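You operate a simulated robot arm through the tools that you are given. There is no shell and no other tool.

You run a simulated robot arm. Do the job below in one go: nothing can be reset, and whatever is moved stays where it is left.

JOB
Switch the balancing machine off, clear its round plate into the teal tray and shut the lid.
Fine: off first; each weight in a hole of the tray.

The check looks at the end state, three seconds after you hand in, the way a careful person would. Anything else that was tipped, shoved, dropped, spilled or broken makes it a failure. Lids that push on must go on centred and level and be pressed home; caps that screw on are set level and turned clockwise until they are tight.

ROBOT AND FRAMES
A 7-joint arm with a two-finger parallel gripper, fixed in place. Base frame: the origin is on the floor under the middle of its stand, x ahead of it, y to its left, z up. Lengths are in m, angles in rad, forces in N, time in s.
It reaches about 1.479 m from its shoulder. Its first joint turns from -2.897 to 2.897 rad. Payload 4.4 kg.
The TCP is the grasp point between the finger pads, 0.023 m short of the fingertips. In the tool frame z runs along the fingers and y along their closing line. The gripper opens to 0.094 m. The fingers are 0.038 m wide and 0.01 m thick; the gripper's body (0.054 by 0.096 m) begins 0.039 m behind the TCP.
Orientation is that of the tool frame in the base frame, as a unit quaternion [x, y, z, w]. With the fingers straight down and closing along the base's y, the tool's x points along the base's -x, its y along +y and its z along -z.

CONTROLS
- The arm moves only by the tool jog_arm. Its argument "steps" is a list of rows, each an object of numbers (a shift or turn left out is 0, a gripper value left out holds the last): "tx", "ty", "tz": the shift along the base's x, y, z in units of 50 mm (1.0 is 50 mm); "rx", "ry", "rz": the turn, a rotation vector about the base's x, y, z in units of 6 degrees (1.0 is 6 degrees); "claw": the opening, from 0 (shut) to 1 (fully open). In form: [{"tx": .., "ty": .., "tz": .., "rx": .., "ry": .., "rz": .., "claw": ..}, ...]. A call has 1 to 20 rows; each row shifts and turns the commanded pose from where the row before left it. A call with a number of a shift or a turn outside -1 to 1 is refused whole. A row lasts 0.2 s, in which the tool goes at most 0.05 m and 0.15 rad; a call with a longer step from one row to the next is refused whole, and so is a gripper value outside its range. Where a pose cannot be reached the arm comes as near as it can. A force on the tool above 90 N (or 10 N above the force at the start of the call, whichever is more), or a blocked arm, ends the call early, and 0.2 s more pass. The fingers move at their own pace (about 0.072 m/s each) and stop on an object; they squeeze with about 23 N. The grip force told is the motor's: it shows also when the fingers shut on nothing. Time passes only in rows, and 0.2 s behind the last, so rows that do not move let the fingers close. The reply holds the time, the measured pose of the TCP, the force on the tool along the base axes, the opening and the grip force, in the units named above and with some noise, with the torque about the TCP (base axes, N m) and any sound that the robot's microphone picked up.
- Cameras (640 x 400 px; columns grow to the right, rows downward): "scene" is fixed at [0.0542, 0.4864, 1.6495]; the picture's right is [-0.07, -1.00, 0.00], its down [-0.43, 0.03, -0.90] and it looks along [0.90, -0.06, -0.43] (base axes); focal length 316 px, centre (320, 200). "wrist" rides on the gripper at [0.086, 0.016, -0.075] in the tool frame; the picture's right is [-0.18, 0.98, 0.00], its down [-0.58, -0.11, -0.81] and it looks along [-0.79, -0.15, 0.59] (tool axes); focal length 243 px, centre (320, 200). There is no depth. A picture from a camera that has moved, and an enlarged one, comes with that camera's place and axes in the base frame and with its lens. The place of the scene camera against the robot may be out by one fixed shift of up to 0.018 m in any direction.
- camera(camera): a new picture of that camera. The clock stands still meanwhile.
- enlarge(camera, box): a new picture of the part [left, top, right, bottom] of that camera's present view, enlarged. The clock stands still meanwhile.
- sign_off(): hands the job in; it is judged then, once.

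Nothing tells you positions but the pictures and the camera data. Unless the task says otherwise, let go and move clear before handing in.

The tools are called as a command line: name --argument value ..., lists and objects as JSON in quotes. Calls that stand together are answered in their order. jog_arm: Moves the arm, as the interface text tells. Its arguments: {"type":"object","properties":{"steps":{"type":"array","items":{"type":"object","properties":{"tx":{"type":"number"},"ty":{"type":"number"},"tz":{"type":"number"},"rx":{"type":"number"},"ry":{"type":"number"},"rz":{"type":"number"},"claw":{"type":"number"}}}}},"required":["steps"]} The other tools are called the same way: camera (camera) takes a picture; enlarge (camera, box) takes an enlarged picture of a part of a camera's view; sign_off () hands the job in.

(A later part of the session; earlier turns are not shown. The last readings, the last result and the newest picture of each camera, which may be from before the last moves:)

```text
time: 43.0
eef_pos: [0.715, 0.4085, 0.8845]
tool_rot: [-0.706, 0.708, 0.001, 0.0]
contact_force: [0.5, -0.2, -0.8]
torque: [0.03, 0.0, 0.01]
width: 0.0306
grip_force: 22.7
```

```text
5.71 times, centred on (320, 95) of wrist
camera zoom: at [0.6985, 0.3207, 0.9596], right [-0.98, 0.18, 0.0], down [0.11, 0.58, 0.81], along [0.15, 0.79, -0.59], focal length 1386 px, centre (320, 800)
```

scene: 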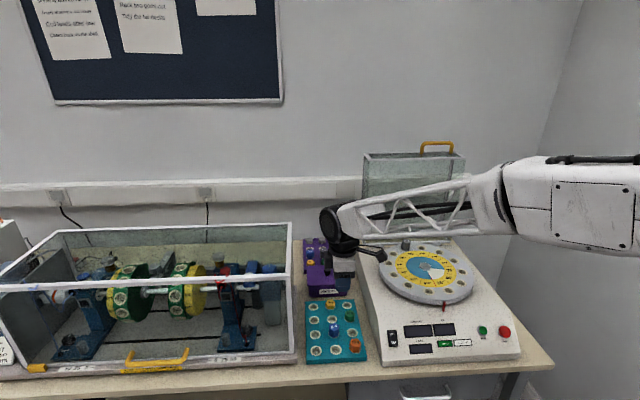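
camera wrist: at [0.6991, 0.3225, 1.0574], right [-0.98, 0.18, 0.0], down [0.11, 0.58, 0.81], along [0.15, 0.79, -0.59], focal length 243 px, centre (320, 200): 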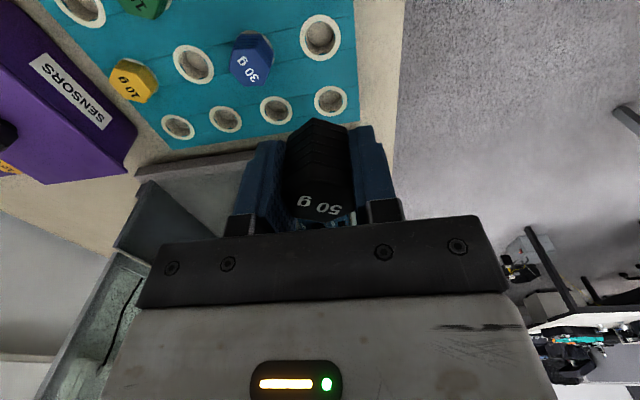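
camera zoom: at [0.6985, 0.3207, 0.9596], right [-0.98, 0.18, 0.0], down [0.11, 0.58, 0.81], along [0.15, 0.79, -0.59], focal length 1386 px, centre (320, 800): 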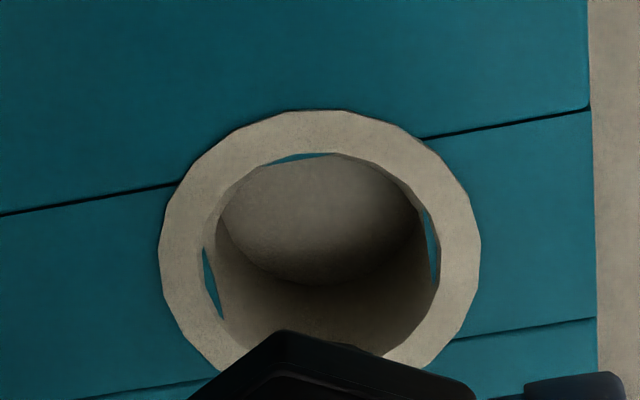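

jog_arm --steps '[{"tx": -0.014, "ty": 0.046, "tz": -0.1}, {"tz": -0.1}, {}]'

enlarge --camera "wrist" --box '[260, 60, 380, 150]'

enlarge --camera "scene" --box '[310, 300, 370, 360]'

```text
time: 43.8
eef_pos: [0.7156, 0.4086, 0.875]
tool_rot: [-0.707, 0.708, 0.001, 0.0]
contact_force: [0.2, -1.0, -0.2]
torque: [0.01, 0.03, 0.02]
width: 0.0306
grip_force: 23.2
```

```text
4.44 times, centred on (320, 105) of wrist
camera zoom: at [0.6985, 0.3225, 0.9506], right [-0.98, 0.18, 0.0], down [0.11, 0.58, 0.81], along [0.15, 0.79, -0.59], focal length 1078 px, centre (320, 622)
```

zoom: 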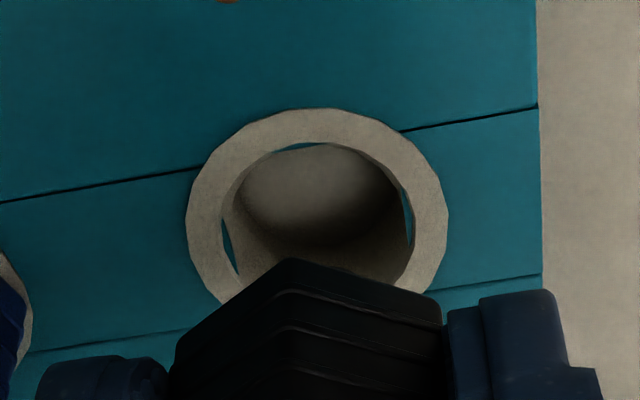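

```text
6.67 times, centred on (340, 330) of scene
camera zoom: at [0.0542, 0.4864, 1.6495], right [-0.07, -1.0, 0.0], down [-0.43, 0.03, -0.9], along [0.9, -0.06, -0.43], focal length 2103 px, centre (187, -667)
```

zoom: 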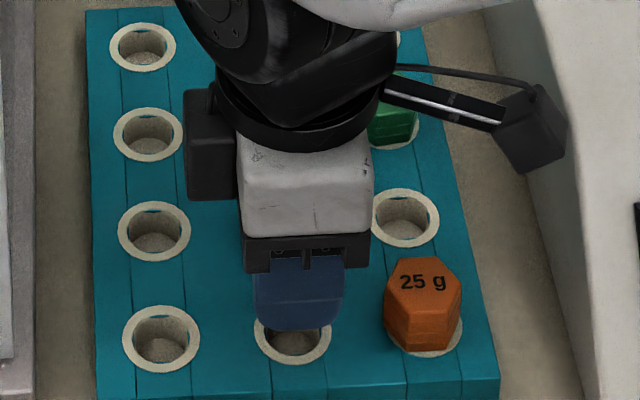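

Centred well. I'll lower gently into the hole.

jog_arm --steps '[{"tx": -0.012, "ty": 0.008, "tz": -0.08}, {"tz": -0.08}, {"tz": -0.08}, {"tz": -0.08}, {}]'

enlarge --camera "wrist" --box '[240, 60, 400, 210]'

```text
time: 45.0
eef_pos: [0.7147, 0.4091, 0.8603]
tool_rot: [0.708, -0.707, 0.0, 0.0]
contact_force: [0.6, 0.5, -0.8]
torque: [-0.01, 0.03, 0.04]
width: 0.0305
grip_force: 22.6
```

```text
2.67 times, centred on (320, 135) of wrist
camera zoom: at [0.6985, 0.3233, 0.9342], right [-0.98, 0.18, 0.0], down [0.11, 0.58, 0.81], along [0.15, 0.79, -0.59], focal length 647 px, centre (320, 373)
```

zoom: 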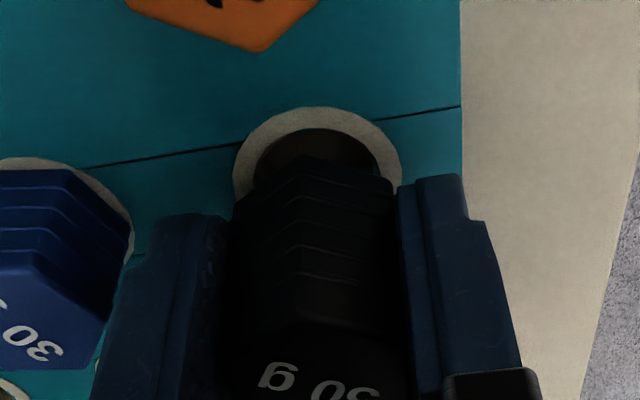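

jog_arm --steps '[{"tz": -0.08}, {"tz": -0.06}, {}]'

jog_arm --steps '[{"tz": -0.04}, {}]'

enlarge --camera "wrist" --box '[240, 60, 400, 210]'

```text
time: 45.8
eef_pos: [0.7158, 0.4089, 0.8509]
tool_rot: [0.708, -0.706, 0.0, 0.0]
contact_force: [-0.3, -0.4, 0.3]
torque: [0.01, 0.0, 0.02]
width: 0.0306
grip_force: 23.4
```

```text
time: 46.4
eef_pos: [0.7161, 0.4101, 0.851]
tool_rot: [0.707, -0.707, 0.001, 0.0]
contact_force: [0.6, -0.2, -0.5]
torque: [-0.04, 0.02, 0.01]
width: 0.0306
grip_force: 23.0
```

```text
2.67 times, centred on (320, 135) of wrist
camera zoom: at [0.6993, 0.3236, 0.9251], right [-0.98, 0.18, 0.0], down [0.11, 0.58, 0.81], along [0.15, 0.79, -0.59], focal length 647 px, centre (320, 373)
```

zoom: 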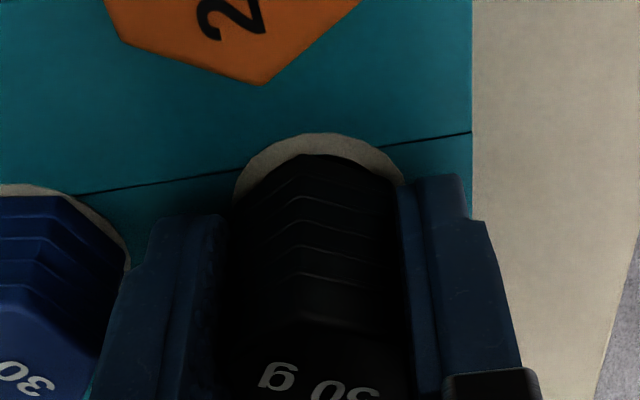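

jog_arm --steps '[{"tz": -0.03}, {}]'

jog_arm --steps '[{"tz": -0.03}, {}]'

```text
time: 47.0
eef_pos: [0.7159, 0.4111, 0.8508]
tool_rot: [-0.707, 0.707, -0.001, 0.001]
contact_force: [-0.8, 0.5, 0.7]
torque: [0.0, -0.02, 0.0]
width: 0.0305
grip_force: 22.8
```

```text
time: 47.6
eef_pos: [0.7152, 0.4114, 0.8484]
tool_rot: [-0.707, 0.707, 0.0, 0.001]
contact_force: [-1.3, -1.1, 20.4]
torque: [0.02, 0.02, 0.0]
width: 0.0306
grip_force: 23.5
```

Seated with 20 N of contact. I'll ease off, open a little, and lift away.

jog_arm --steps '[{"tz": 0.03}, {"claw": 0.45}, {"claw": 0.45}, {"claw": 0.45}, {"tz": 0.3, "claw": 0.45}, {"tz": 0.5, "claw": 0.45}, {"tz": 0.7, "claw": 0.45}, {"tz": 0.7, "claw": 0.45}, {"claw": 0.45}]'

camera --camera "wrist"

enlarge --camera "scene" --box '[300, 290, 380, 365]'

```text
time: 49.6
eef_pos: [0.7112, 0.4061, 0.959]
tool_rot: [-0.707, 0.707, 0.0, 0.001]
contact_force: [0.4, 0.3, 0.3]
torque: [-0.01, -0.01, 0.01]
width: 0.0423
grip_force: 0.1
```

```text
taken
camera wrist: at [0.6955, 0.3214, 1.0337], right [-0.98, 0.18, 0.0], down [0.11, 0.58, 0.81], along [0.15, 0.79, -0.59], focal length 243 px, centre (320, 200)
```

wrist: 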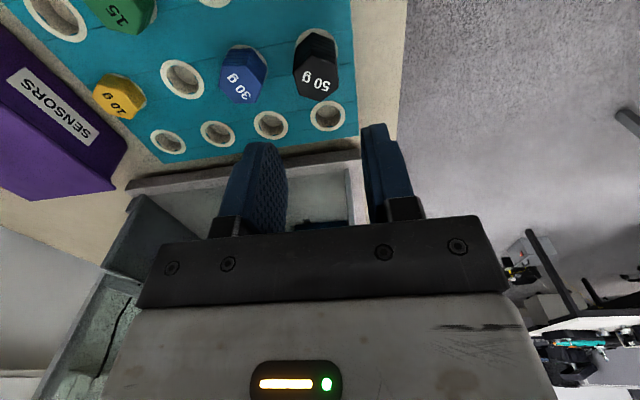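

```text
5.33 times, centred on (340, 328) of scene
camera zoom: at [0.0542, 0.4864, 1.6495], right [-0.07, -1.0, 0.0], down [-0.43, 0.03, -0.9], along [0.9, -0.06, -0.43], focal length 1683 px, centre (213, -480)
```

zoom: 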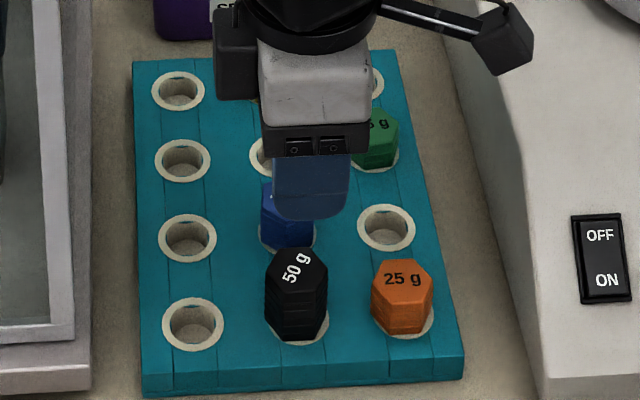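

The black weight is upright in the front-middle hole. Next is the grey 40 g near (1.054, 0.104), close to the open lid. I'll approach high and check clearance.

jog_arm --steps '[{"tz": 0.9, "claw": 0.6}, {"tz": 0.9, "claw": 0.6}, {"tz": 0.9, "claw": 0.6}, {"tx": 0.6, "ty": -0.55, "tz": 0.2, "claw": 0.6}, {"tx": 0.6, "ty": -0.55, "claw": 0.6}, {"tx": 0.6, "ty": -0.55, "claw": 0.6}, {"tx": 0.6, "ty": -0.55, "claw": 0.6}, {"tx": 0.6, "ty": -0.55, "claw": 0.6}, {"tx": 0.6, "ty": -0.55, "claw": 0.6}, {"tx": 0.6, "ty": -0.55, "claw": 0.6}, {"tx": 0.6, "ty": -0.55, "claw": 0.6}, {"tx": 0.6, "ty": -0.55, "claw": 0.6}, {"tx": 0.6, "ty": -0.55, "claw": 0.6}, {"tx": 0.4, "ty": -0.5, "claw": 0.6}, {"claw": 0.6}]'

camera --camera "wrist"

camera --camera "scene"

enlarge --camera "scene" --box '[350, 130, 500, 310]'

```text
time: 52.8
eef_pos: [1.0335, 0.1095, 1.101]
tool_rot: [-0.707, 0.707, 0.0, 0.0]
contact_force: [0.7, -0.1, -0.2]
torque: [0.0, -0.02, -0.02]
width: 0.0564
grip_force: 0.1
```

```text
taken
camera wrist: at [1.0174, 0.0232, 1.176], right [-0.98, 0.18, 0.0], down [0.11, 0.58, 0.81], along [0.15, 0.79, -0.59], focal length 243 px, centre (320, 200)
```

wrist: 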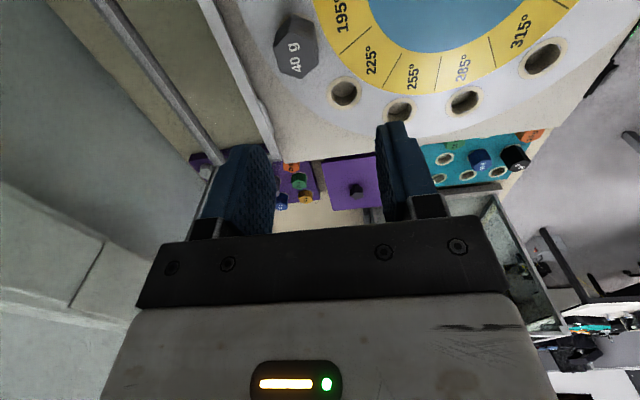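

```text
taken
```

scene: 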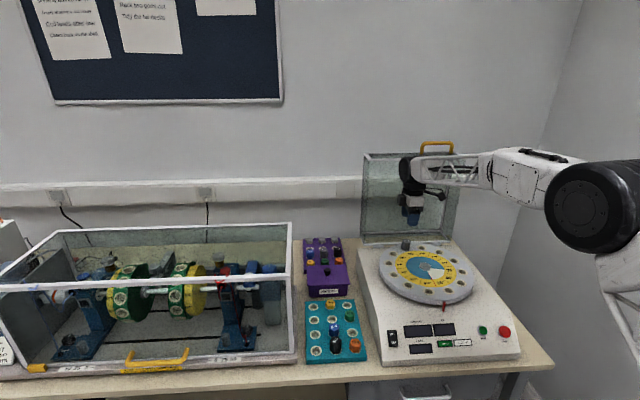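

```text
2.22 times, centred on (425, 220) of scene
camera zoom: at [0.0542, 0.4864, 1.6495], right [-0.07, -1.0, 0.0], down [-0.43, 0.03, -0.9], along [0.9, -0.06, -0.43], focal length 701 px, centre (87, 156)
```

zoom: 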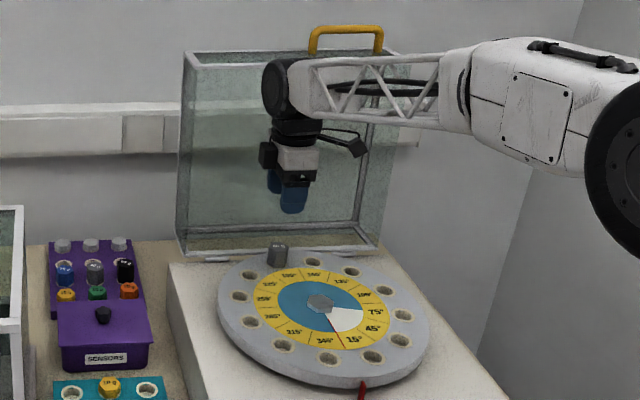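

enlarge --camera "wrist" --box '[190, 0, 340, 110]'

enlarge --camera "wrist" --box '[80, 0, 400, 220]'

```text
3.64 times, centred on (265, 55) of wrist
camera zoom: at [1.0174, 0.0232, 1.176], right [-0.98, 0.18, 0.0], down [0.11, 0.58, 0.81], along [0.15, 0.79, -0.59], focal length 882 px, centre (520, 727)
```

zoom: 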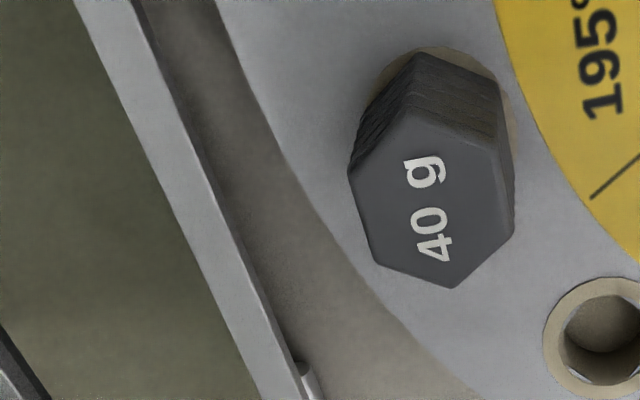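

```text
1.82 times, centred on (240, 110) of wrist
camera zoom: at [1.0174, 0.0232, 1.176], right [-0.98, 0.18, 0.0], down [0.11, 0.58, 0.81], along [0.15, 0.79, -0.59], focal length 441 px, centre (466, 364)
```

zoom: 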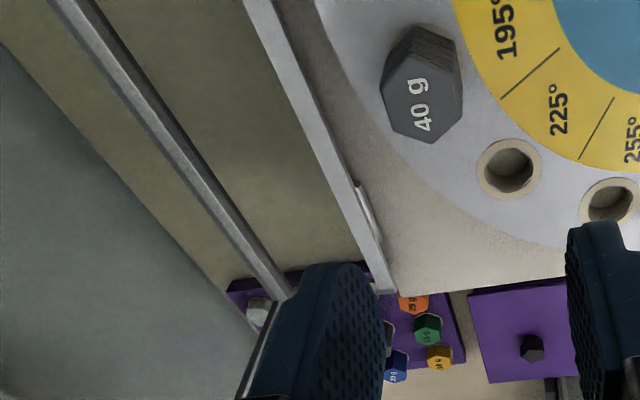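

The grey weight's flats also face x, and there's about 3 cm of clearance to the lid. I'll line up and go down to just above it.

jog_arm --steps '[{"tx": 0.32, "ty": -0.12, "tz": -0.2, "claw": 0.56}, {"tz": -0.6, "claw": 0.56}, {"tz": -0.7, "claw": 0.56}, {"claw": 0.56}, {"claw": 0.56}]'

camera --camera "wrist"

enlarge --camera "wrist" --box '[240, 40, 400, 180]'

enlarge --camera "scene" --box '[350, 130, 500, 290]'

```text
time: 54.0
eef_pos: [1.0496, 0.1051, 1.0248]
tool_rot: [-0.706, 0.708, 0.0, 0.0]
contact_force: [-0.2, 0.7, 0.1]
torque: [0.02, -0.03, 0.0]
width: 0.0529
grip_force: 0.1
```

```text
taken
camera wrist: at [1.0329, 0.0169, 1.1001], right [-0.98, 0.18, 0.0], down [0.11, 0.58, 0.81], along [0.15, 0.79, -0.59], focal length 243 px, centre (320, 200)
```

wrist: 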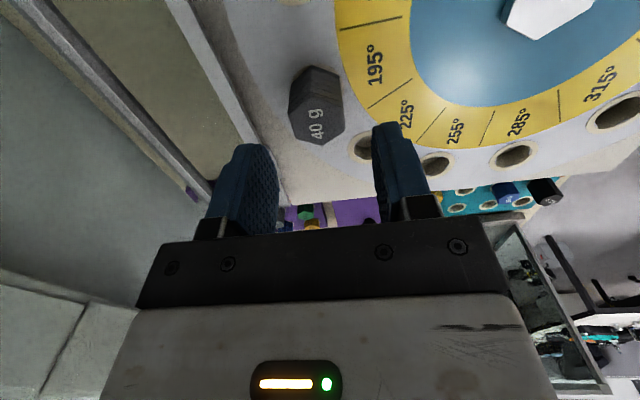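

```text
2.86 times, centred on (320, 110) of wrist
camera zoom: at [1.0329, 0.0169, 1.1001], right [-0.98, 0.18, 0.0], down [0.11, 0.58, 0.81], along [0.15, 0.79, -0.59], focal length 693 px, centre (320, 457)
```

zoom: 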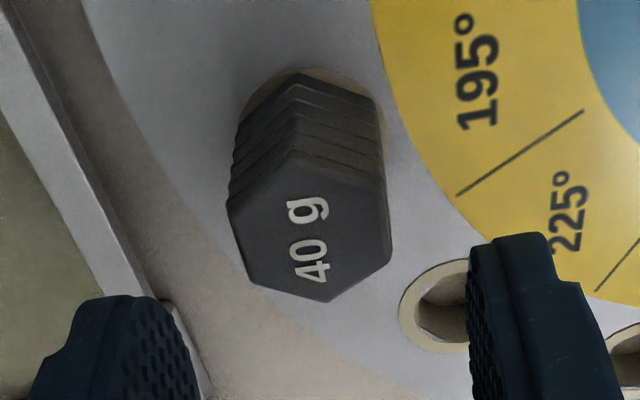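

```text
2.50 times, centred on (425, 210) of scene
camera zoom: at [0.0542, 0.4864, 1.6495], right [-0.07, -1.0, 0.0], down [-0.43, 0.03, -0.9], along [0.9, -0.06, -0.43], focal length 789 px, centre (58, 175)
```

zoom: 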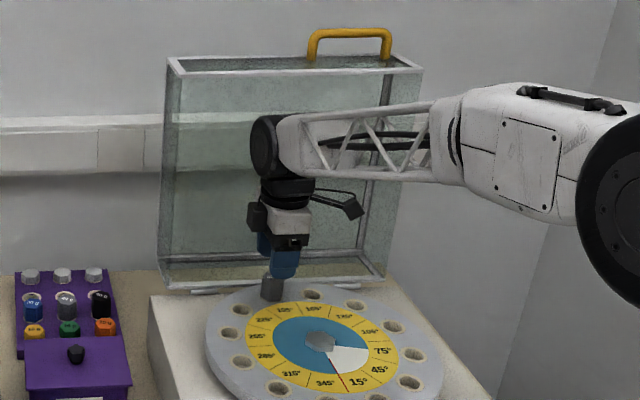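

Aligned within 1 mm. I'll go down, grip and lift.

jog_arm --steps '[{"tx": 0.01, "ty": -0.016, "tz": -0.3, "claw": 0.56}, {"tz": -0.3, "claw": 0.56}, {"tz": -0.25, "claw": 0.56}, {"tz": -0.12, "claw": 0.56}, {"claw": 0.56}]'

enlarge --camera "wrist" --box '[200, 60, 440, 240]'

```text
time: 55.2
eef_pos: [1.0502, 0.1026, 0.9782]
tool_rot: [-0.707, 0.707, 0.0, 0.0]
contact_force: [-0.4, -0.5, -0.7]
torque: [0.01, 0.02, 0.01]
width: 0.0525
grip_force: 0.0
```

```text
2.22 times, centred on (320, 150) of wrist
camera zoom: at [1.0335, 0.0162, 1.0536], right [-0.98, 0.18, 0.0], down [0.11, 0.58, 0.81], along [0.15, 0.79, -0.59], focal length 539 px, centre (320, 311)
```

zoom: 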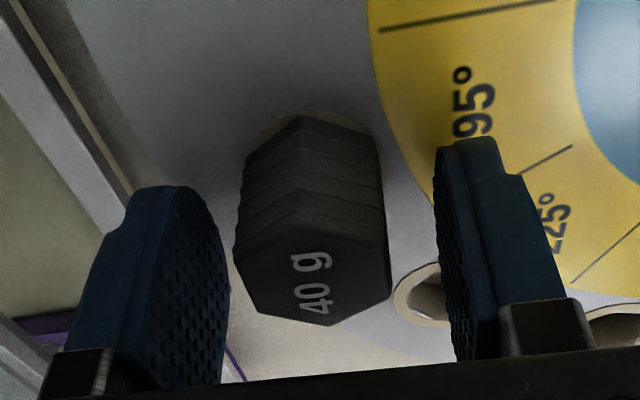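

jog_arm --steps '[{"tz": -0.08, "claw": 0.56}, {"claw": 0.56}, {"claw": 0}, {"claw": 0}, {"claw": 0}, {"claw": 0}]'

enlarge --camera "wrist" --box '[200, 60, 440, 240]'

```text
time: 56.6
eef_pos: [1.0496, 0.1027, 0.9754]
tool_rot: [-0.706, 0.708, 0.0, 0.0]
contact_force: [0.6, -0.9, 0.1]
torque: [0.02, 0.04, 0.01]
width: 0.0305
grip_force: 23.0
```

```text
2.22 times, centred on (320, 150) of wrist
camera zoom: at [1.0334, 0.016, 1.0503], right [-0.98, 0.18, 0.0], down [0.11, 0.58, 0.81], along [0.15, 0.79, -0.59], focal length 539 px, centre (320, 311)
```

zoom: 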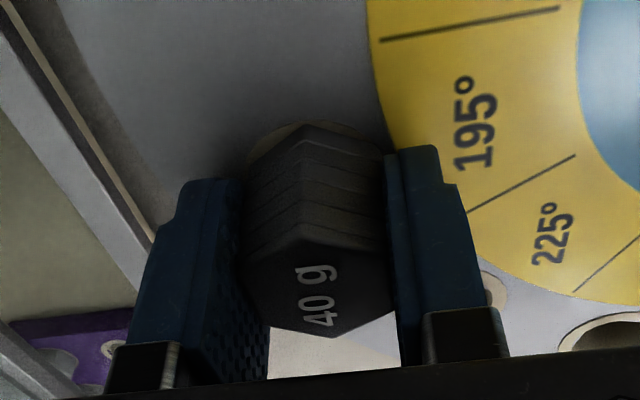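

Gripped. I'll lift it clear and carry it to the second-row middle hole.

jog_arm --steps '[{"tz": 0.12}, {"tz": 0.2}, {"tz": 0.3}, {"tz": 0.5}, {"tz": 0.6}, {"tz": 0.6}, {"tx": -0.48, "ty": 0.68}, {"tx": -0.48, "ty": 0.68}, {"tx": -0.48, "ty": 0.68}, {"tx": -0.48, "ty": 0.68}, {"tx": -0.48, "ty": 0.68}, {"tx": -0.48, "ty": 0.68}, {"tx": -0.48, "ty": 0.68}, {"tx": -0.48, "ty": 0.68}, {"tx": -0.46, "ty": 0.66}, {}]'

camera --camera "wrist"

camera --camera "scene"

```text
time: 60.0
eef_pos: [0.8359, 0.4069, 1.0918]
tool_rot: [-0.707, 0.707, 0.0, 0.0]
contact_force: [0.0, 0.1, -0.3]
torque: [0.0, 0.0, -0.05]
width: 0.0303
grip_force: 22.9
```

```text
taken
camera wrist: at [0.8197, 0.321, 1.167], right [-0.98, 0.18, 0.0], down [0.11, 0.58, 0.81], along [0.15, 0.79, -0.59], focal length 243 px, centre (320, 200)
```

wrist: 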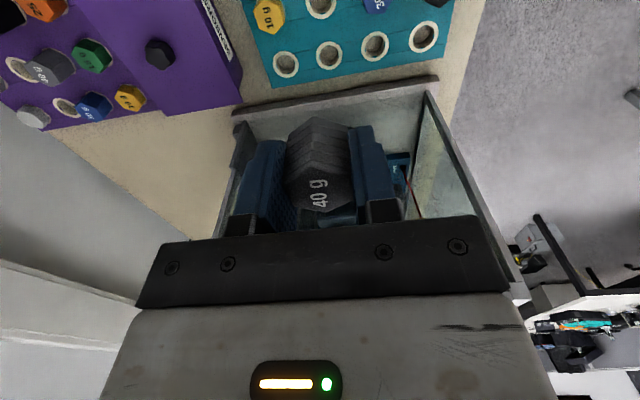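

```text
taken
```

scene: 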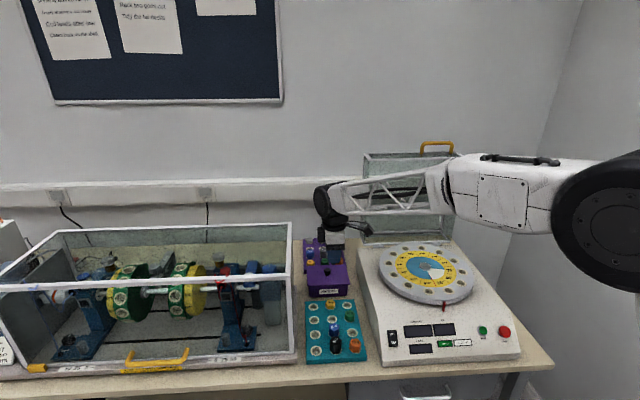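

jog_arm --steps '[{"tx": -0.034, "ty": 0.04, "tz": -0.6}, {"tz": -0.8}, {"tz": -0.8}, {}]'

enlarge --camera "wrist" --box '[230, 0, 410, 130]'

enlarge --camera "scene" --box '[290, 230, 390, 365]'

```text
time: 61.0
eef_pos: [0.8341, 0.4095, 0.9821]
tool_rot: [-0.707, 0.707, 0.0, 0.0]
contact_force: [0.4, -0.5, -1.4]
torque: [0.0, -0.02, -0.01]
width: 0.0302
grip_force: 22.7
```

```text
3.08 times, centred on (320, 65) of wrist
camera zoom: at [0.818, 0.3227, 1.0576], right [-0.98, 0.18, 0.0], down [0.11, 0.58, 0.81], along [0.15, 0.79, -0.59], focal length 746 px, centre (320, 615)
```

zoom: 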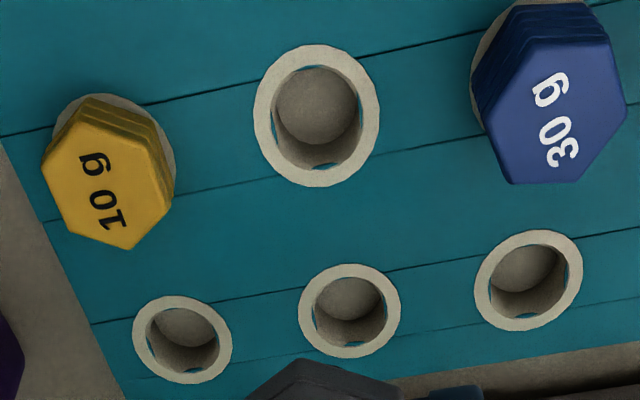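

```text
2.96 times, centred on (340, 298) of scene
camera zoom: at [0.0542, 0.4864, 1.6495], right [-0.07, -1.0, 0.0], down [-0.43, 0.03, -0.9], along [0.9, -0.06, -0.43], focal length 935 px, centre (261, -89)
```

zoom: 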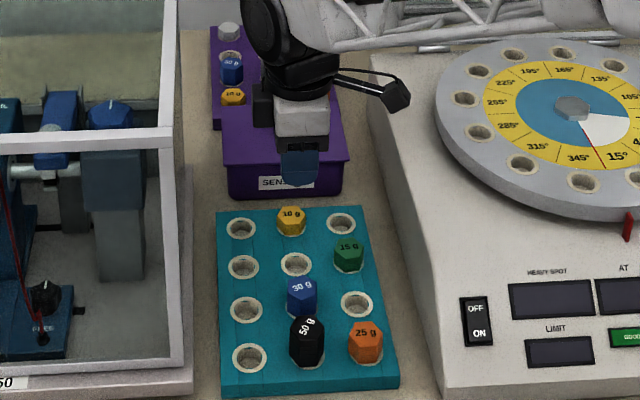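

That's the right hole, between the 10 g and 30 g weights. I'll go lower and re-check.

jog_arm --steps '[{"tx": 0.02, "ty": 0.02, "tz": -0.7}, {"tz": -0.7}, {"tz": -0.55}, {}]'

enlarge --camera "wrist" --box '[260, 60, 380, 150]'

```text
time: 62.0
eef_pos: [0.835, 0.4141, 0.8846]
tool_rot: [-0.707, 0.708, 0.0, 0.0]
contact_force: [0.0, 0.2, 0.5]
torque: [0.01, 0.04, 0.01]
width: 0.0306
grip_force: 22.8
```

```text
4.44 times, centred on (320, 105) of wrist
camera zoom: at [0.8192, 0.3274, 0.9589], right [-0.98, 0.18, 0.0], down [0.11, 0.58, 0.81], along [0.15, 0.79, -0.59], focal length 1078 px, centre (320, 622)
```

zoom: 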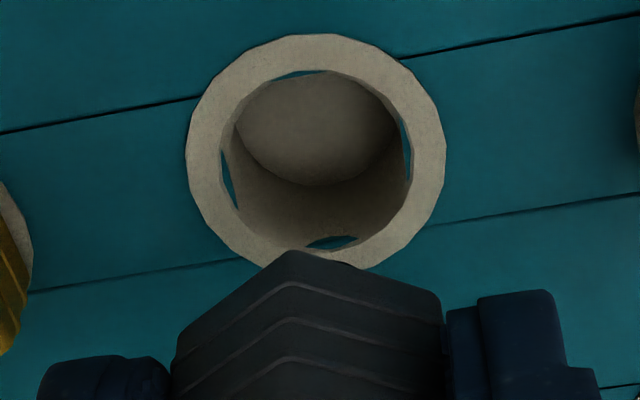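

jog_arm --steps '[{"ty": -0.08, "tz": -0.1}, {"tz": -0.1}, {}]'

enlarge --camera "wrist" --box '[260, 60, 380, 150]'

```text
time: 62.8
eef_pos: [0.8358, 0.4078, 0.8754]
tool_rot: [0.708, -0.707, -0.001, 0.0]
contact_force: [0.1, -0.5, -0.2]
torque: [0.02, 0.0, 0.01]
width: 0.0302
grip_force: 23.3
```

```text
4.44 times, centred on (320, 105) of wrist
camera zoom: at [0.819, 0.3205, 0.9497], right [-0.98, 0.18, 0.0], down [0.11, 0.58, 0.81], along [0.15, 0.79, -0.59], focal length 1078 px, centre (320, 622)
```

zoom: 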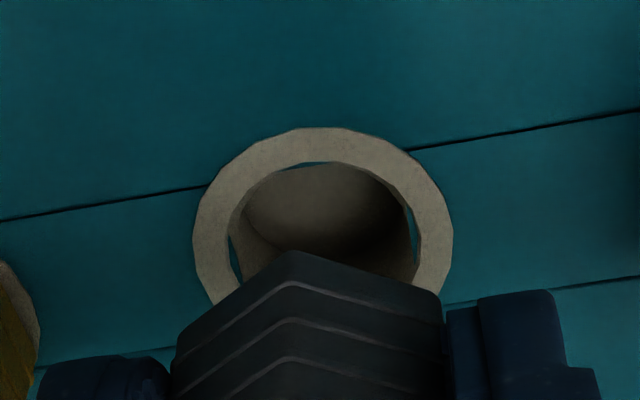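

jog_arm --steps '[{"ty": 0.06, "tx": -0.012}, {}]'

enlarge --camera "wrist" --box '[260, 60, 380, 150]'

```text
time: 63.4
eef_pos: [0.8362, 0.4098, 0.8755]
tool_rot: [-0.707, 0.707, 0.0, 0.0]
contact_force: [0.5, 0.4, -0.2]
torque: [-0.01, 0.0, 0.02]
width: 0.0302
grip_force: 22.6
```

```text
4.44 times, centred on (320, 105) of wrist
camera zoom: at [0.8188, 0.3229, 0.9497], right [-0.98, 0.18, 0.0], down [0.11, 0.58, 0.81], along [0.15, 0.79, -0.59], focal length 1078 px, centre (320, 622)
```

zoom: 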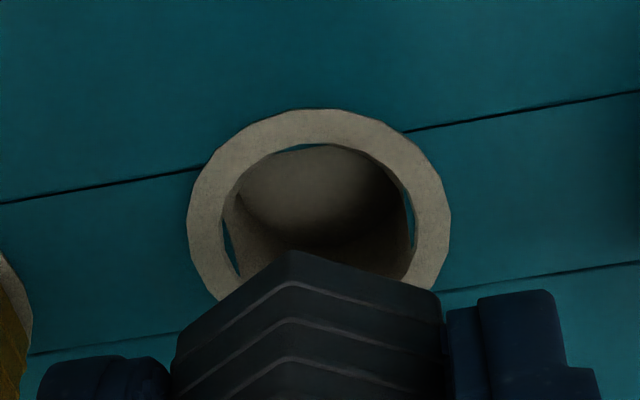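

This matches the earlier successful picture almost exactly. I'll repeat the same descent.

jog_arm --steps '[{"tx": -0.012, "ty": 0.008, "tz": -0.08}, {"tz": -0.08}, {"tz": -0.08}, {"tz": -0.08}, {}]'

enlarge --camera "wrist" --box '[240, 60, 400, 210]'

```text
time: 64.6
eef_pos: [0.8347, 0.4092, 0.859]
tool_rot: [-0.707, 0.707, -0.001, -0.001]
contact_force: [0.2, -0.3, -1.3]
torque: [0.02, -0.02, 0.0]
width: 0.0303
grip_force: 22.9
```

```text
2.67 times, centred on (320, 135) of wrist
camera zoom: at [0.8179, 0.3224, 0.9333], right [-0.98, 0.18, 0.0], down [0.11, 0.58, 0.81], along [0.15, 0.79, -0.59], focal length 647 px, centre (320, 373)
```

zoom: 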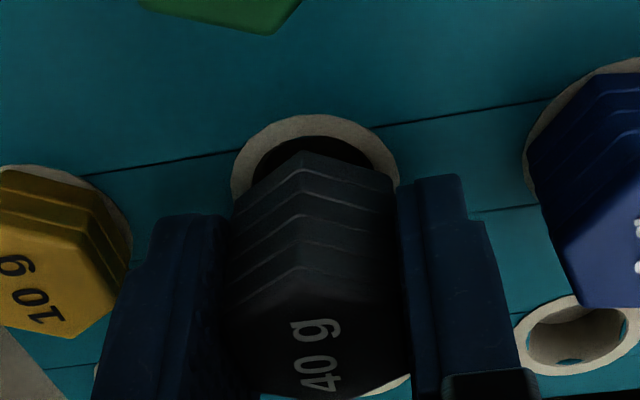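

jog_arm --steps '[{"tx": 0.01, "ty": 0.018, "tz": -0.06}, {"tz": -0.06}, {}]'

enlarge --camera "wrist" --box '[240, 60, 400, 210]'

```text
time: 65.4
eef_pos: [0.8351, 0.4106, 0.8524]
tool_rot: [0.708, -0.707, 0.0, 0.0]
contact_force: [0.5, 0.5, -0.5]
torque: [0.0, -0.01, 0.0]
width: 0.0303
grip_force: 23.5
```

```text
2.67 times, centred on (320, 135) of wrist
camera zoom: at [0.8191, 0.324, 0.9273], right [-0.98, 0.18, 0.0], down [0.11, 0.58, 0.81], along [0.15, 0.79, -0.59], focal length 647 px, centre (320, 373)
```

zoom: 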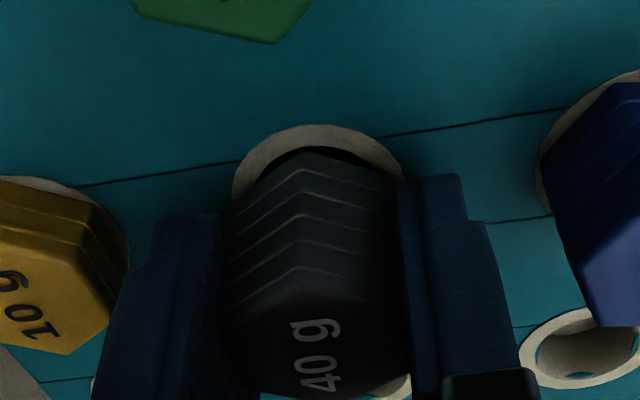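

jog_arm --steps '[{"tz": -0.03}, {}]'

jog_arm --steps '[{"tz": -0.03}, {}]'

```text
time: 66.0
eef_pos: [0.8351, 0.411, 0.8495]
tool_rot: [-0.707, 0.707, 0.0, 0.0]
contact_force: [-0.1, 0.3, -0.5]
torque: [0.05, 0.03, 0.0]
width: 0.03
grip_force: 23.4
```

```text
time: 66.6
eef_pos: [0.8352, 0.4116, 0.8503]
tool_rot: [-0.707, 0.707, 0.0, 0.0]
contact_force: [-0.6, -1.3, 6.9]
torque: [-0.04, 0.05, -0.04]
width: 0.0303
grip_force: 22.8
```

enlarge --camera "wrist" --box '[240, 60, 400, 210]'

jog_arm --steps '[{"tz": -0.02}, {}]'

```text
2.67 times, centred on (320, 135) of wrist
camera zoom: at [0.8185, 0.3243, 0.9249], right [-0.98, 0.18, 0.0], down [0.11, 0.58, 0.81], along [0.15, 0.79, -0.59], focal length 647 px, centre (320, 373)
```

zoom: 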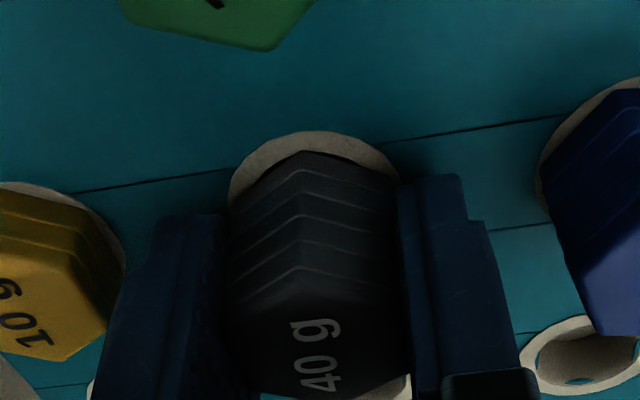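

```text
time: 67.2
eef_pos: [0.8345, 0.4118, 0.8506]
tool_rot: [0.707, -0.707, 0.0, -0.002]
contact_force: [4.8, -0.9, 20.0]
torque: [-0.03, -0.06, 0.01]
width: 0.0303
grip_force: 23.1
```

Seated at the expected height. Easing off, opening and lifting away.

jog_arm --steps '[{"tz": 0.04}, {"claw": 0.44}, {"claw": 0.44}, {"claw": 0.44}, {"tz": 0.3, "claw": 0.44}, {"tz": 0.5, "claw": 0.44}, {"tz": 0.7, "claw": 0.44}, {"tz": 0.7, "claw": 0.44}, {"tz": 0.7, "claw": 0.44}, {"claw": 0.44}]'

camera --camera "wrist"

enlarge --camera "scene" --box '[290, 240, 390, 365]'

```text
time: 69.4
eef_pos: [0.8322, 0.4117, 0.9951]
tool_rot: [-0.707, 0.707, 0.0, 0.0]
contact_force: [0.7, 0.2, -0.3]
torque: [0.01, 0.01, -0.02]
width: 0.0414
grip_force: 0.0
```

```text
taken
camera wrist: at [0.8166, 0.3253, 1.069], right [-0.98, 0.18, 0.0], down [0.11, 0.58, 0.81], along [0.15, 0.79, -0.59], focal length 243 px, centre (320, 200)
```

wrist: 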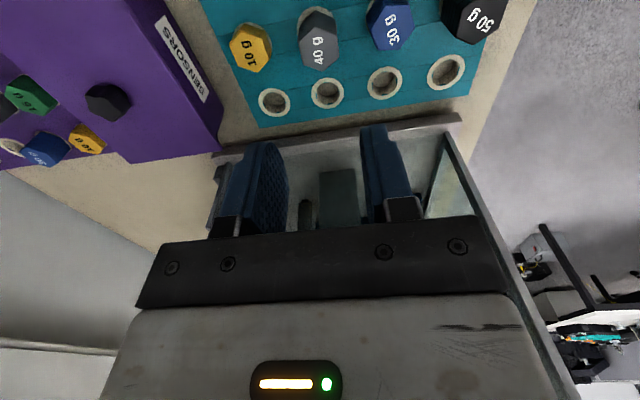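

```text
3.20 times, centred on (340, 302) of scene
camera zoom: at [0.0542, 0.4864, 1.6495], right [-0.07, -1.0, 0.0], down [-0.43, 0.03, -0.9], along [0.9, -0.06, -0.43], focal length 1010 px, centre (256, -128)
```

zoom: 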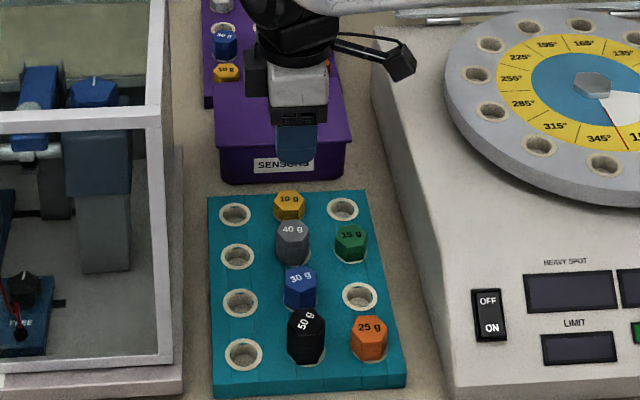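

All three weights are seated in the tray, and the plate is empty except for its fixed hub nut. Next is the lid: I'll rise and go round to look at its handle.

jog_arm --steps '[{"tz": 0.9, "claw": 1}, {"tz": 0.9, "claw": 1}, {"tz": 0.9, "claw": 1}, {"tz": 0.6, "ty": -0.7, "tx": 0.2, "claw": 1}, {"tz": 0.6, "ty": -0.7, "tx": 0.2, "claw": 1}, {"tz": 0.6, "ty": -0.7, "tx": 0.3, "claw": 1}, {"tz": 0.6, "ty": -0.7, "tx": 0.3, "claw": 1}, {"tz": 0.6, "ty": -0.7, "tx": 0.3, "claw": 1}, {"tz": 0.6, "ty": -0.7, "tx": 0.3, "claw": 1}, {"tz": 0.6, "ty": -0.7, "tx": 0.3, "claw": 1}, {"tz": 0.6, "ty": -0.7, "tx": 0.3, "claw": 1}, {"tz": 0.4, "ty": -0.8, "tx": 0.3, "claw": 1}, {"ty": -0.8, "tx": 0.3, "claw": 1}, {"ty": -0.8, "tx": 0.3, "claw": 1}, {"ty": -0.8, "tx": 0.3, "claw": 1}, {"claw": 1}]'

camera --camera "wrist"

camera --camera "scene"

```text
time: 72.8
eef_pos: [1.0042, -0.0292, 1.3882]
tool_rot: [-0.707, 0.707, 0.001, 0.0]
contact_force: [0.0, 0.3, 0.0]
torque: [-0.02, 0.02, -0.01]
width: 0.094
grip_force: 0.1
```

```text
taken
camera wrist: at [0.9874, -0.115, 1.4617], right [-0.98, 0.18, 0.0], down [0.11, 0.58, 0.81], along [0.15, 0.79, -0.59], focal length 243 px, centre (320, 200)
```

wrist: 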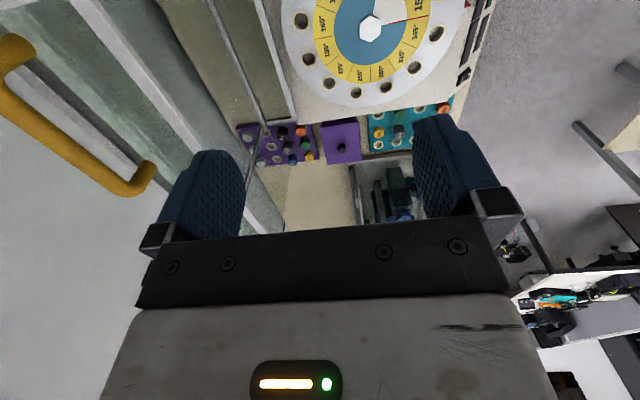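

```text
taken
```

scene: 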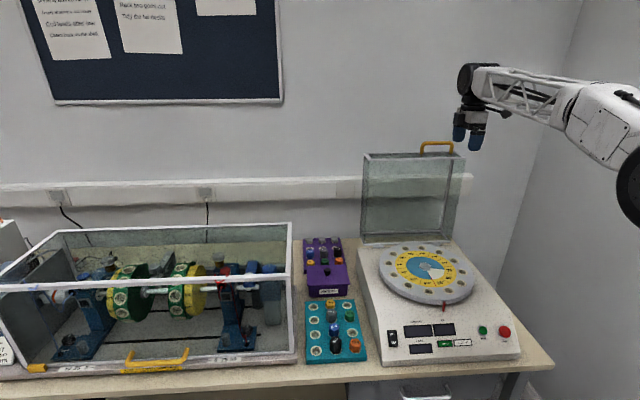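

enlarge --camera "wrist" --box '[0, 0, 220, 220]'

enlarge --camera "scene" --box '[355, 130, 475, 255]'

enlarge --camera "scene" --box '[410, 130, 470, 170]'

```text
1.82 times, centred on (110, 110) of wrist
camera zoom: at [0.9874, -0.115, 1.4617], right [-0.98, 0.18, 0.0], down [0.11, 0.58, 0.81], along [0.15, 0.79, -0.59], focal length 441 px, centre (702, 364)
```

zoom: 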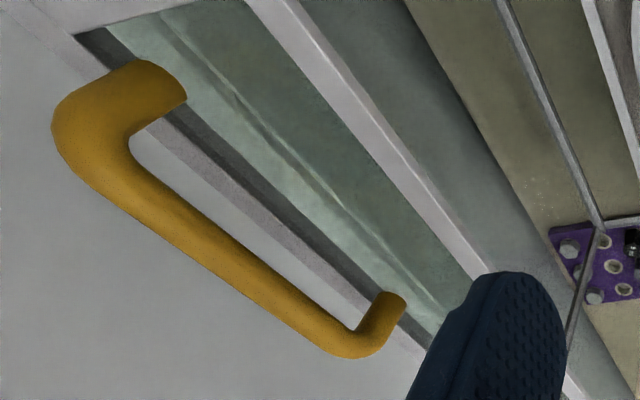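

```text
3.20 times, centred on (415, 192) of scene
camera zoom: at [0.0542, 0.4864, 1.6495], right [-0.07, -1.0, 0.0], down [-0.43, 0.03, -0.9], along [0.9, -0.06, -0.43], focal length 1010 px, centre (16, 224)
```

zoom: 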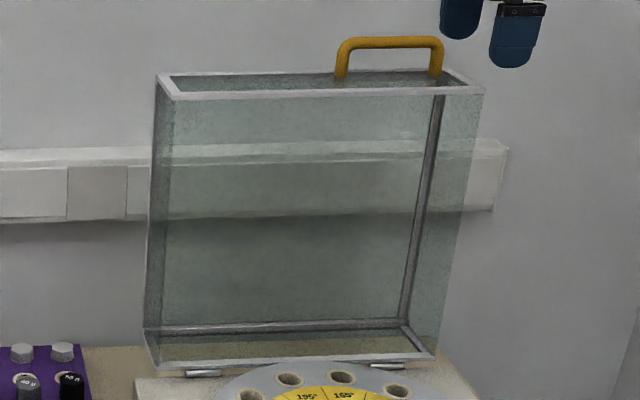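

```text
10.00 times, centred on (440, 150) of scene
camera zoom: at [0.0542, 0.4864, 1.6495], right [-0.07, -1.0, 0.0], down [-0.43, 0.03, -0.9], along [0.9, -0.06, -0.43], focal length 3155 px, centre (-880, 700)
```

zoom: 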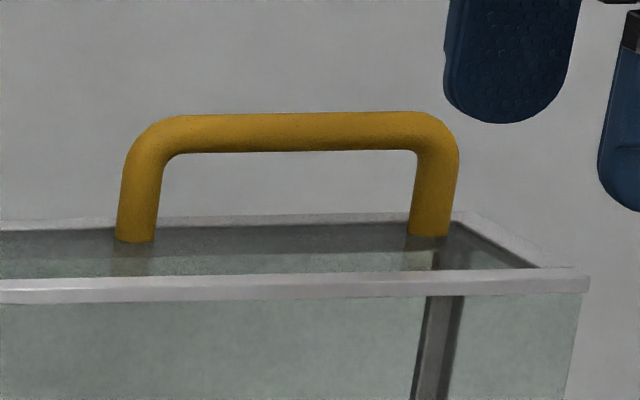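

The handle is a round bar of about 14 mm, near (1.20, −0.026, 1.313). I'll move closer above it to refine that before gripping.

jog_arm --steps '[{"tx": 0.7, "tz": 0.3, "claw": 1}, {"tx": 0.7, "tz": 0.2, "claw": 1}, {"tx": 0.7, "claw": 1}, {"tx": 0.4, "claw": 1}, {"claw": 1}]'

camera --camera "wrist"

enlarge --camera "wrist" --box '[130, 0, 350, 200]'

enlarge --camera "scene" --box '[355, 60, 500, 255]'

```text
time: 74.0
eef_pos: [1.1313, -0.0288, 1.4133]
tool_rot: [0.708, -0.707, 0.0, -0.001]
contact_force: [-0.2, -0.8, 0.1]
torque: [0.03, 0.0, -0.03]
width: 0.094
grip_force: 0.1
```

```text
taken
camera wrist: at [1.1146, -0.1159, 1.4874], right [-0.98, 0.18, 0.0], down [0.11, 0.58, 0.81], along [0.15, 0.79, -0.59], focal length 243 px, centre (320, 200)
```

wrist: 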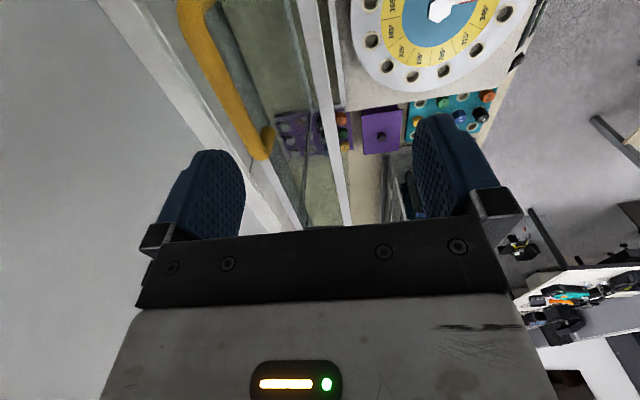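

```text
2.00 times, centred on (240, 100) of wrist
camera zoom: at [1.1146, -0.1159, 1.4874], right [-0.98, 0.18, 0.0], down [0.11, 0.58, 0.81], along [0.15, 0.79, -0.59], focal length 485 px, centre (480, 400)
```

zoom: 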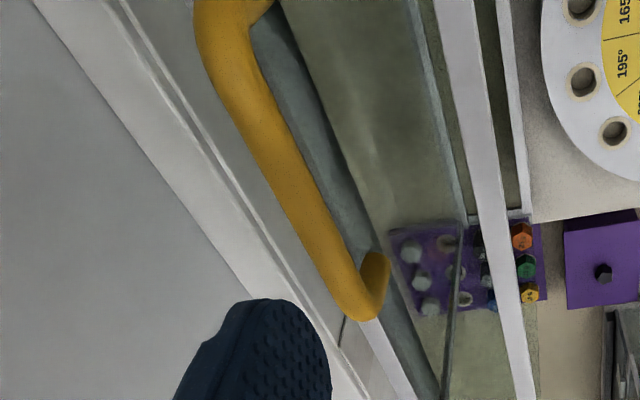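

```text
2.05 times, centred on (428, 158) of scene
camera zoom: at [0.0542, 0.4864, 1.6495], right [-0.07, -1.0, 0.0], down [-0.43, 0.03, -0.9], along [0.9, -0.06, -0.43], focal length 647 px, centre (100, 287)
```

zoom: 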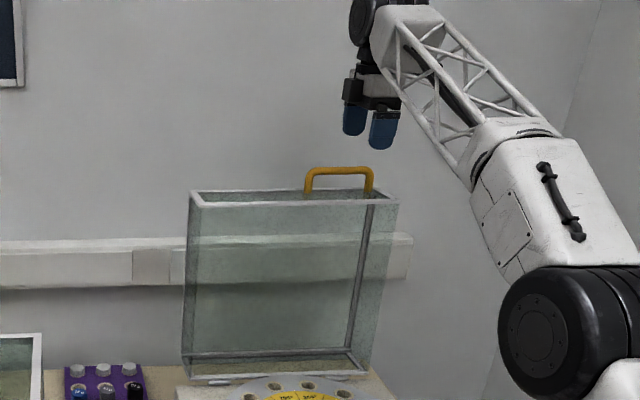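

Both views agree: the bar runs along y at x≈1.205, z≈1.311, y from −0.08 to 0.03. I'll go over its middle and lower the open fingers around it.

jog_arm --steps '[{"tx": 0.75, "ty": 0.05, "claw": 0.55}, {"tx": 0.74, "ty": 0.03, "claw": 0.55}, {"tz": -0.4, "claw": 0.55}, {"tz": -0.4, "claw": 0.55}, {"claw": 0.55}]'

camera --camera "wrist"

enlarge --camera "wrist" --box '[220, 40, 420, 220]'

enlarge --camera "scene" --box '[370, 70, 490, 200]'

```text
time: 75.2
eef_pos: [1.147, -0.0241, 1.3617]
tool_rot: [-0.707, 0.707, 0.0, 0.0]
contact_force: [0.2, -0.6, 0.0]
torque: [0.0, -0.01, 0.0]
width: 0.0518
grip_force: 0.0
out of reach, approached as far as the arm can: row 1, 2
```

```text
taken
camera wrist: at [1.1308, -0.1105, 1.4359], right [-0.98, 0.18, 0.0], down [0.11, 0.58, 0.81], along [0.15, 0.79, -0.59], focal length 243 px, centre (320, 200)
```

wrist: 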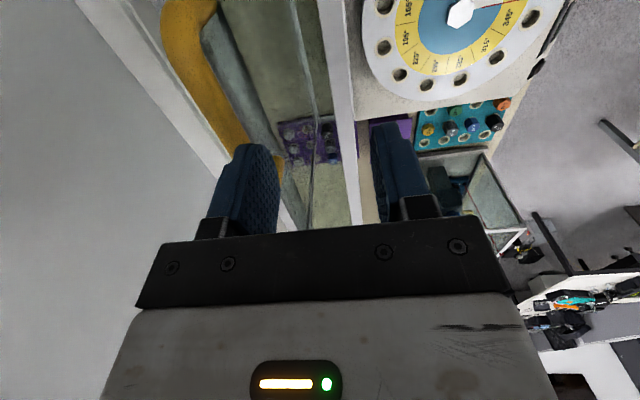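

```text
2.22 times, centred on (320, 130) of wrist
camera zoom: at [1.1308, -0.1105, 1.4359], right [-0.98, 0.18, 0.0], down [0.11, 0.58, 0.81], along [0.15, 0.79, -0.59], focal length 539 px, centre (320, 356)
```

zoom: 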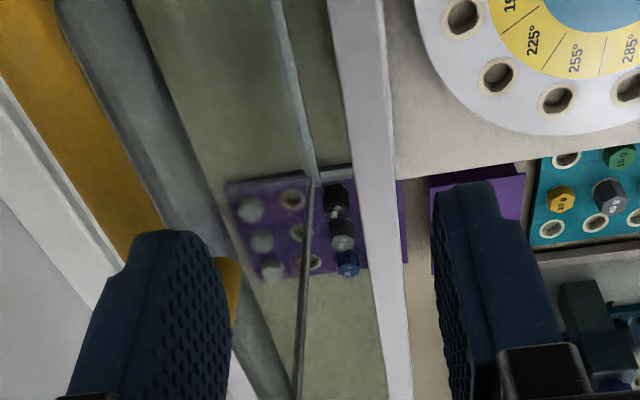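

```text
3.08 times, centred on (430, 135) of scene
camera zoom: at [0.0542, 0.4864, 1.6495], right [-0.07, -1.0, 0.0], down [-0.43, 0.03, -0.9], along [0.9, -0.06, -0.43], focal length 971 px, centre (-18, 400)
```

zoom: 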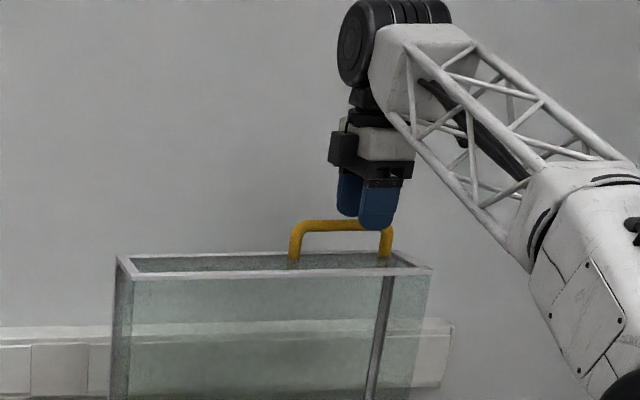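

The handle is just out of reach with the gripper vertical. I'll tilt it 45° so it comes at the bar from the front, which suits the closing swing better too.

jog_arm --steps '[{"tx": -0.3, "tz": 0.2, "ry": -1, "claw": 0.5}, {"tx": -0.2, "tz": 0.1, "ry": -1, "claw": 0.5}, {"ry": -1, "claw": 0.5}, {"ry": -1, "claw": 0.5}, {"ry": -1, "claw": 0.5}, {"ry": -1, "claw": 0.5}, {"ry": -1, "claw": 0.5}, {"ry": -0.5, "claw": 0.5}, {"claw": 0.5}]'

camera --camera "wrist"

camera --camera "scene"

enlarge --camera "scene" --box '[370, 70, 490, 200]'

```text
time: 77.2
eef_pos: [1.1219, -0.0266, 1.3744]
tool_rot: [0.653, -0.653, 0.272, -0.271]
contact_force: [-0.5, 0.4, -0.9]
torque: [0.01, 0.0, 0.0]
width: 0.0471
grip_force: 0.1
```

```text
taken
camera wrist: at [1.0581, -0.1132, 1.4167], right [-0.69, 0.18, -0.7], down [-0.49, 0.58, 0.65], along [0.52, 0.79, -0.31], focal length 243 px, centre (320, 200)
```

wrist: 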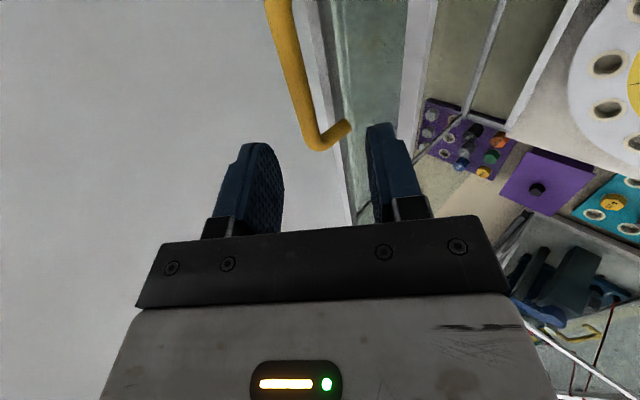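

```text
taken
```

scene: 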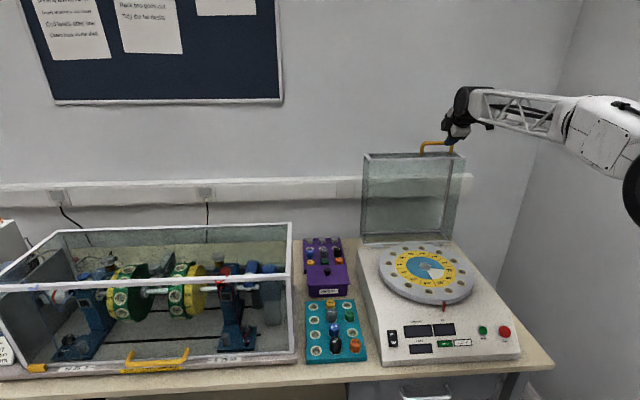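

```text
3.08 times, centred on (430, 135) of scene
camera zoom: at [0.0542, 0.4864, 1.6495], right [-0.07, -1.0, 0.0], down [-0.43, 0.03, -0.9], along [0.9, -0.06, -0.43], focal length 971 px, centre (-18, 400)
```

zoom: 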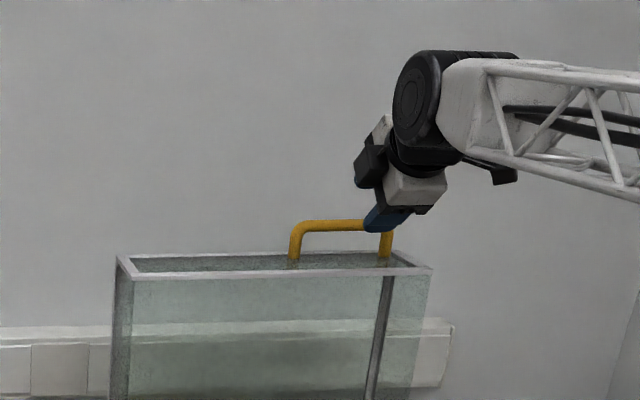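

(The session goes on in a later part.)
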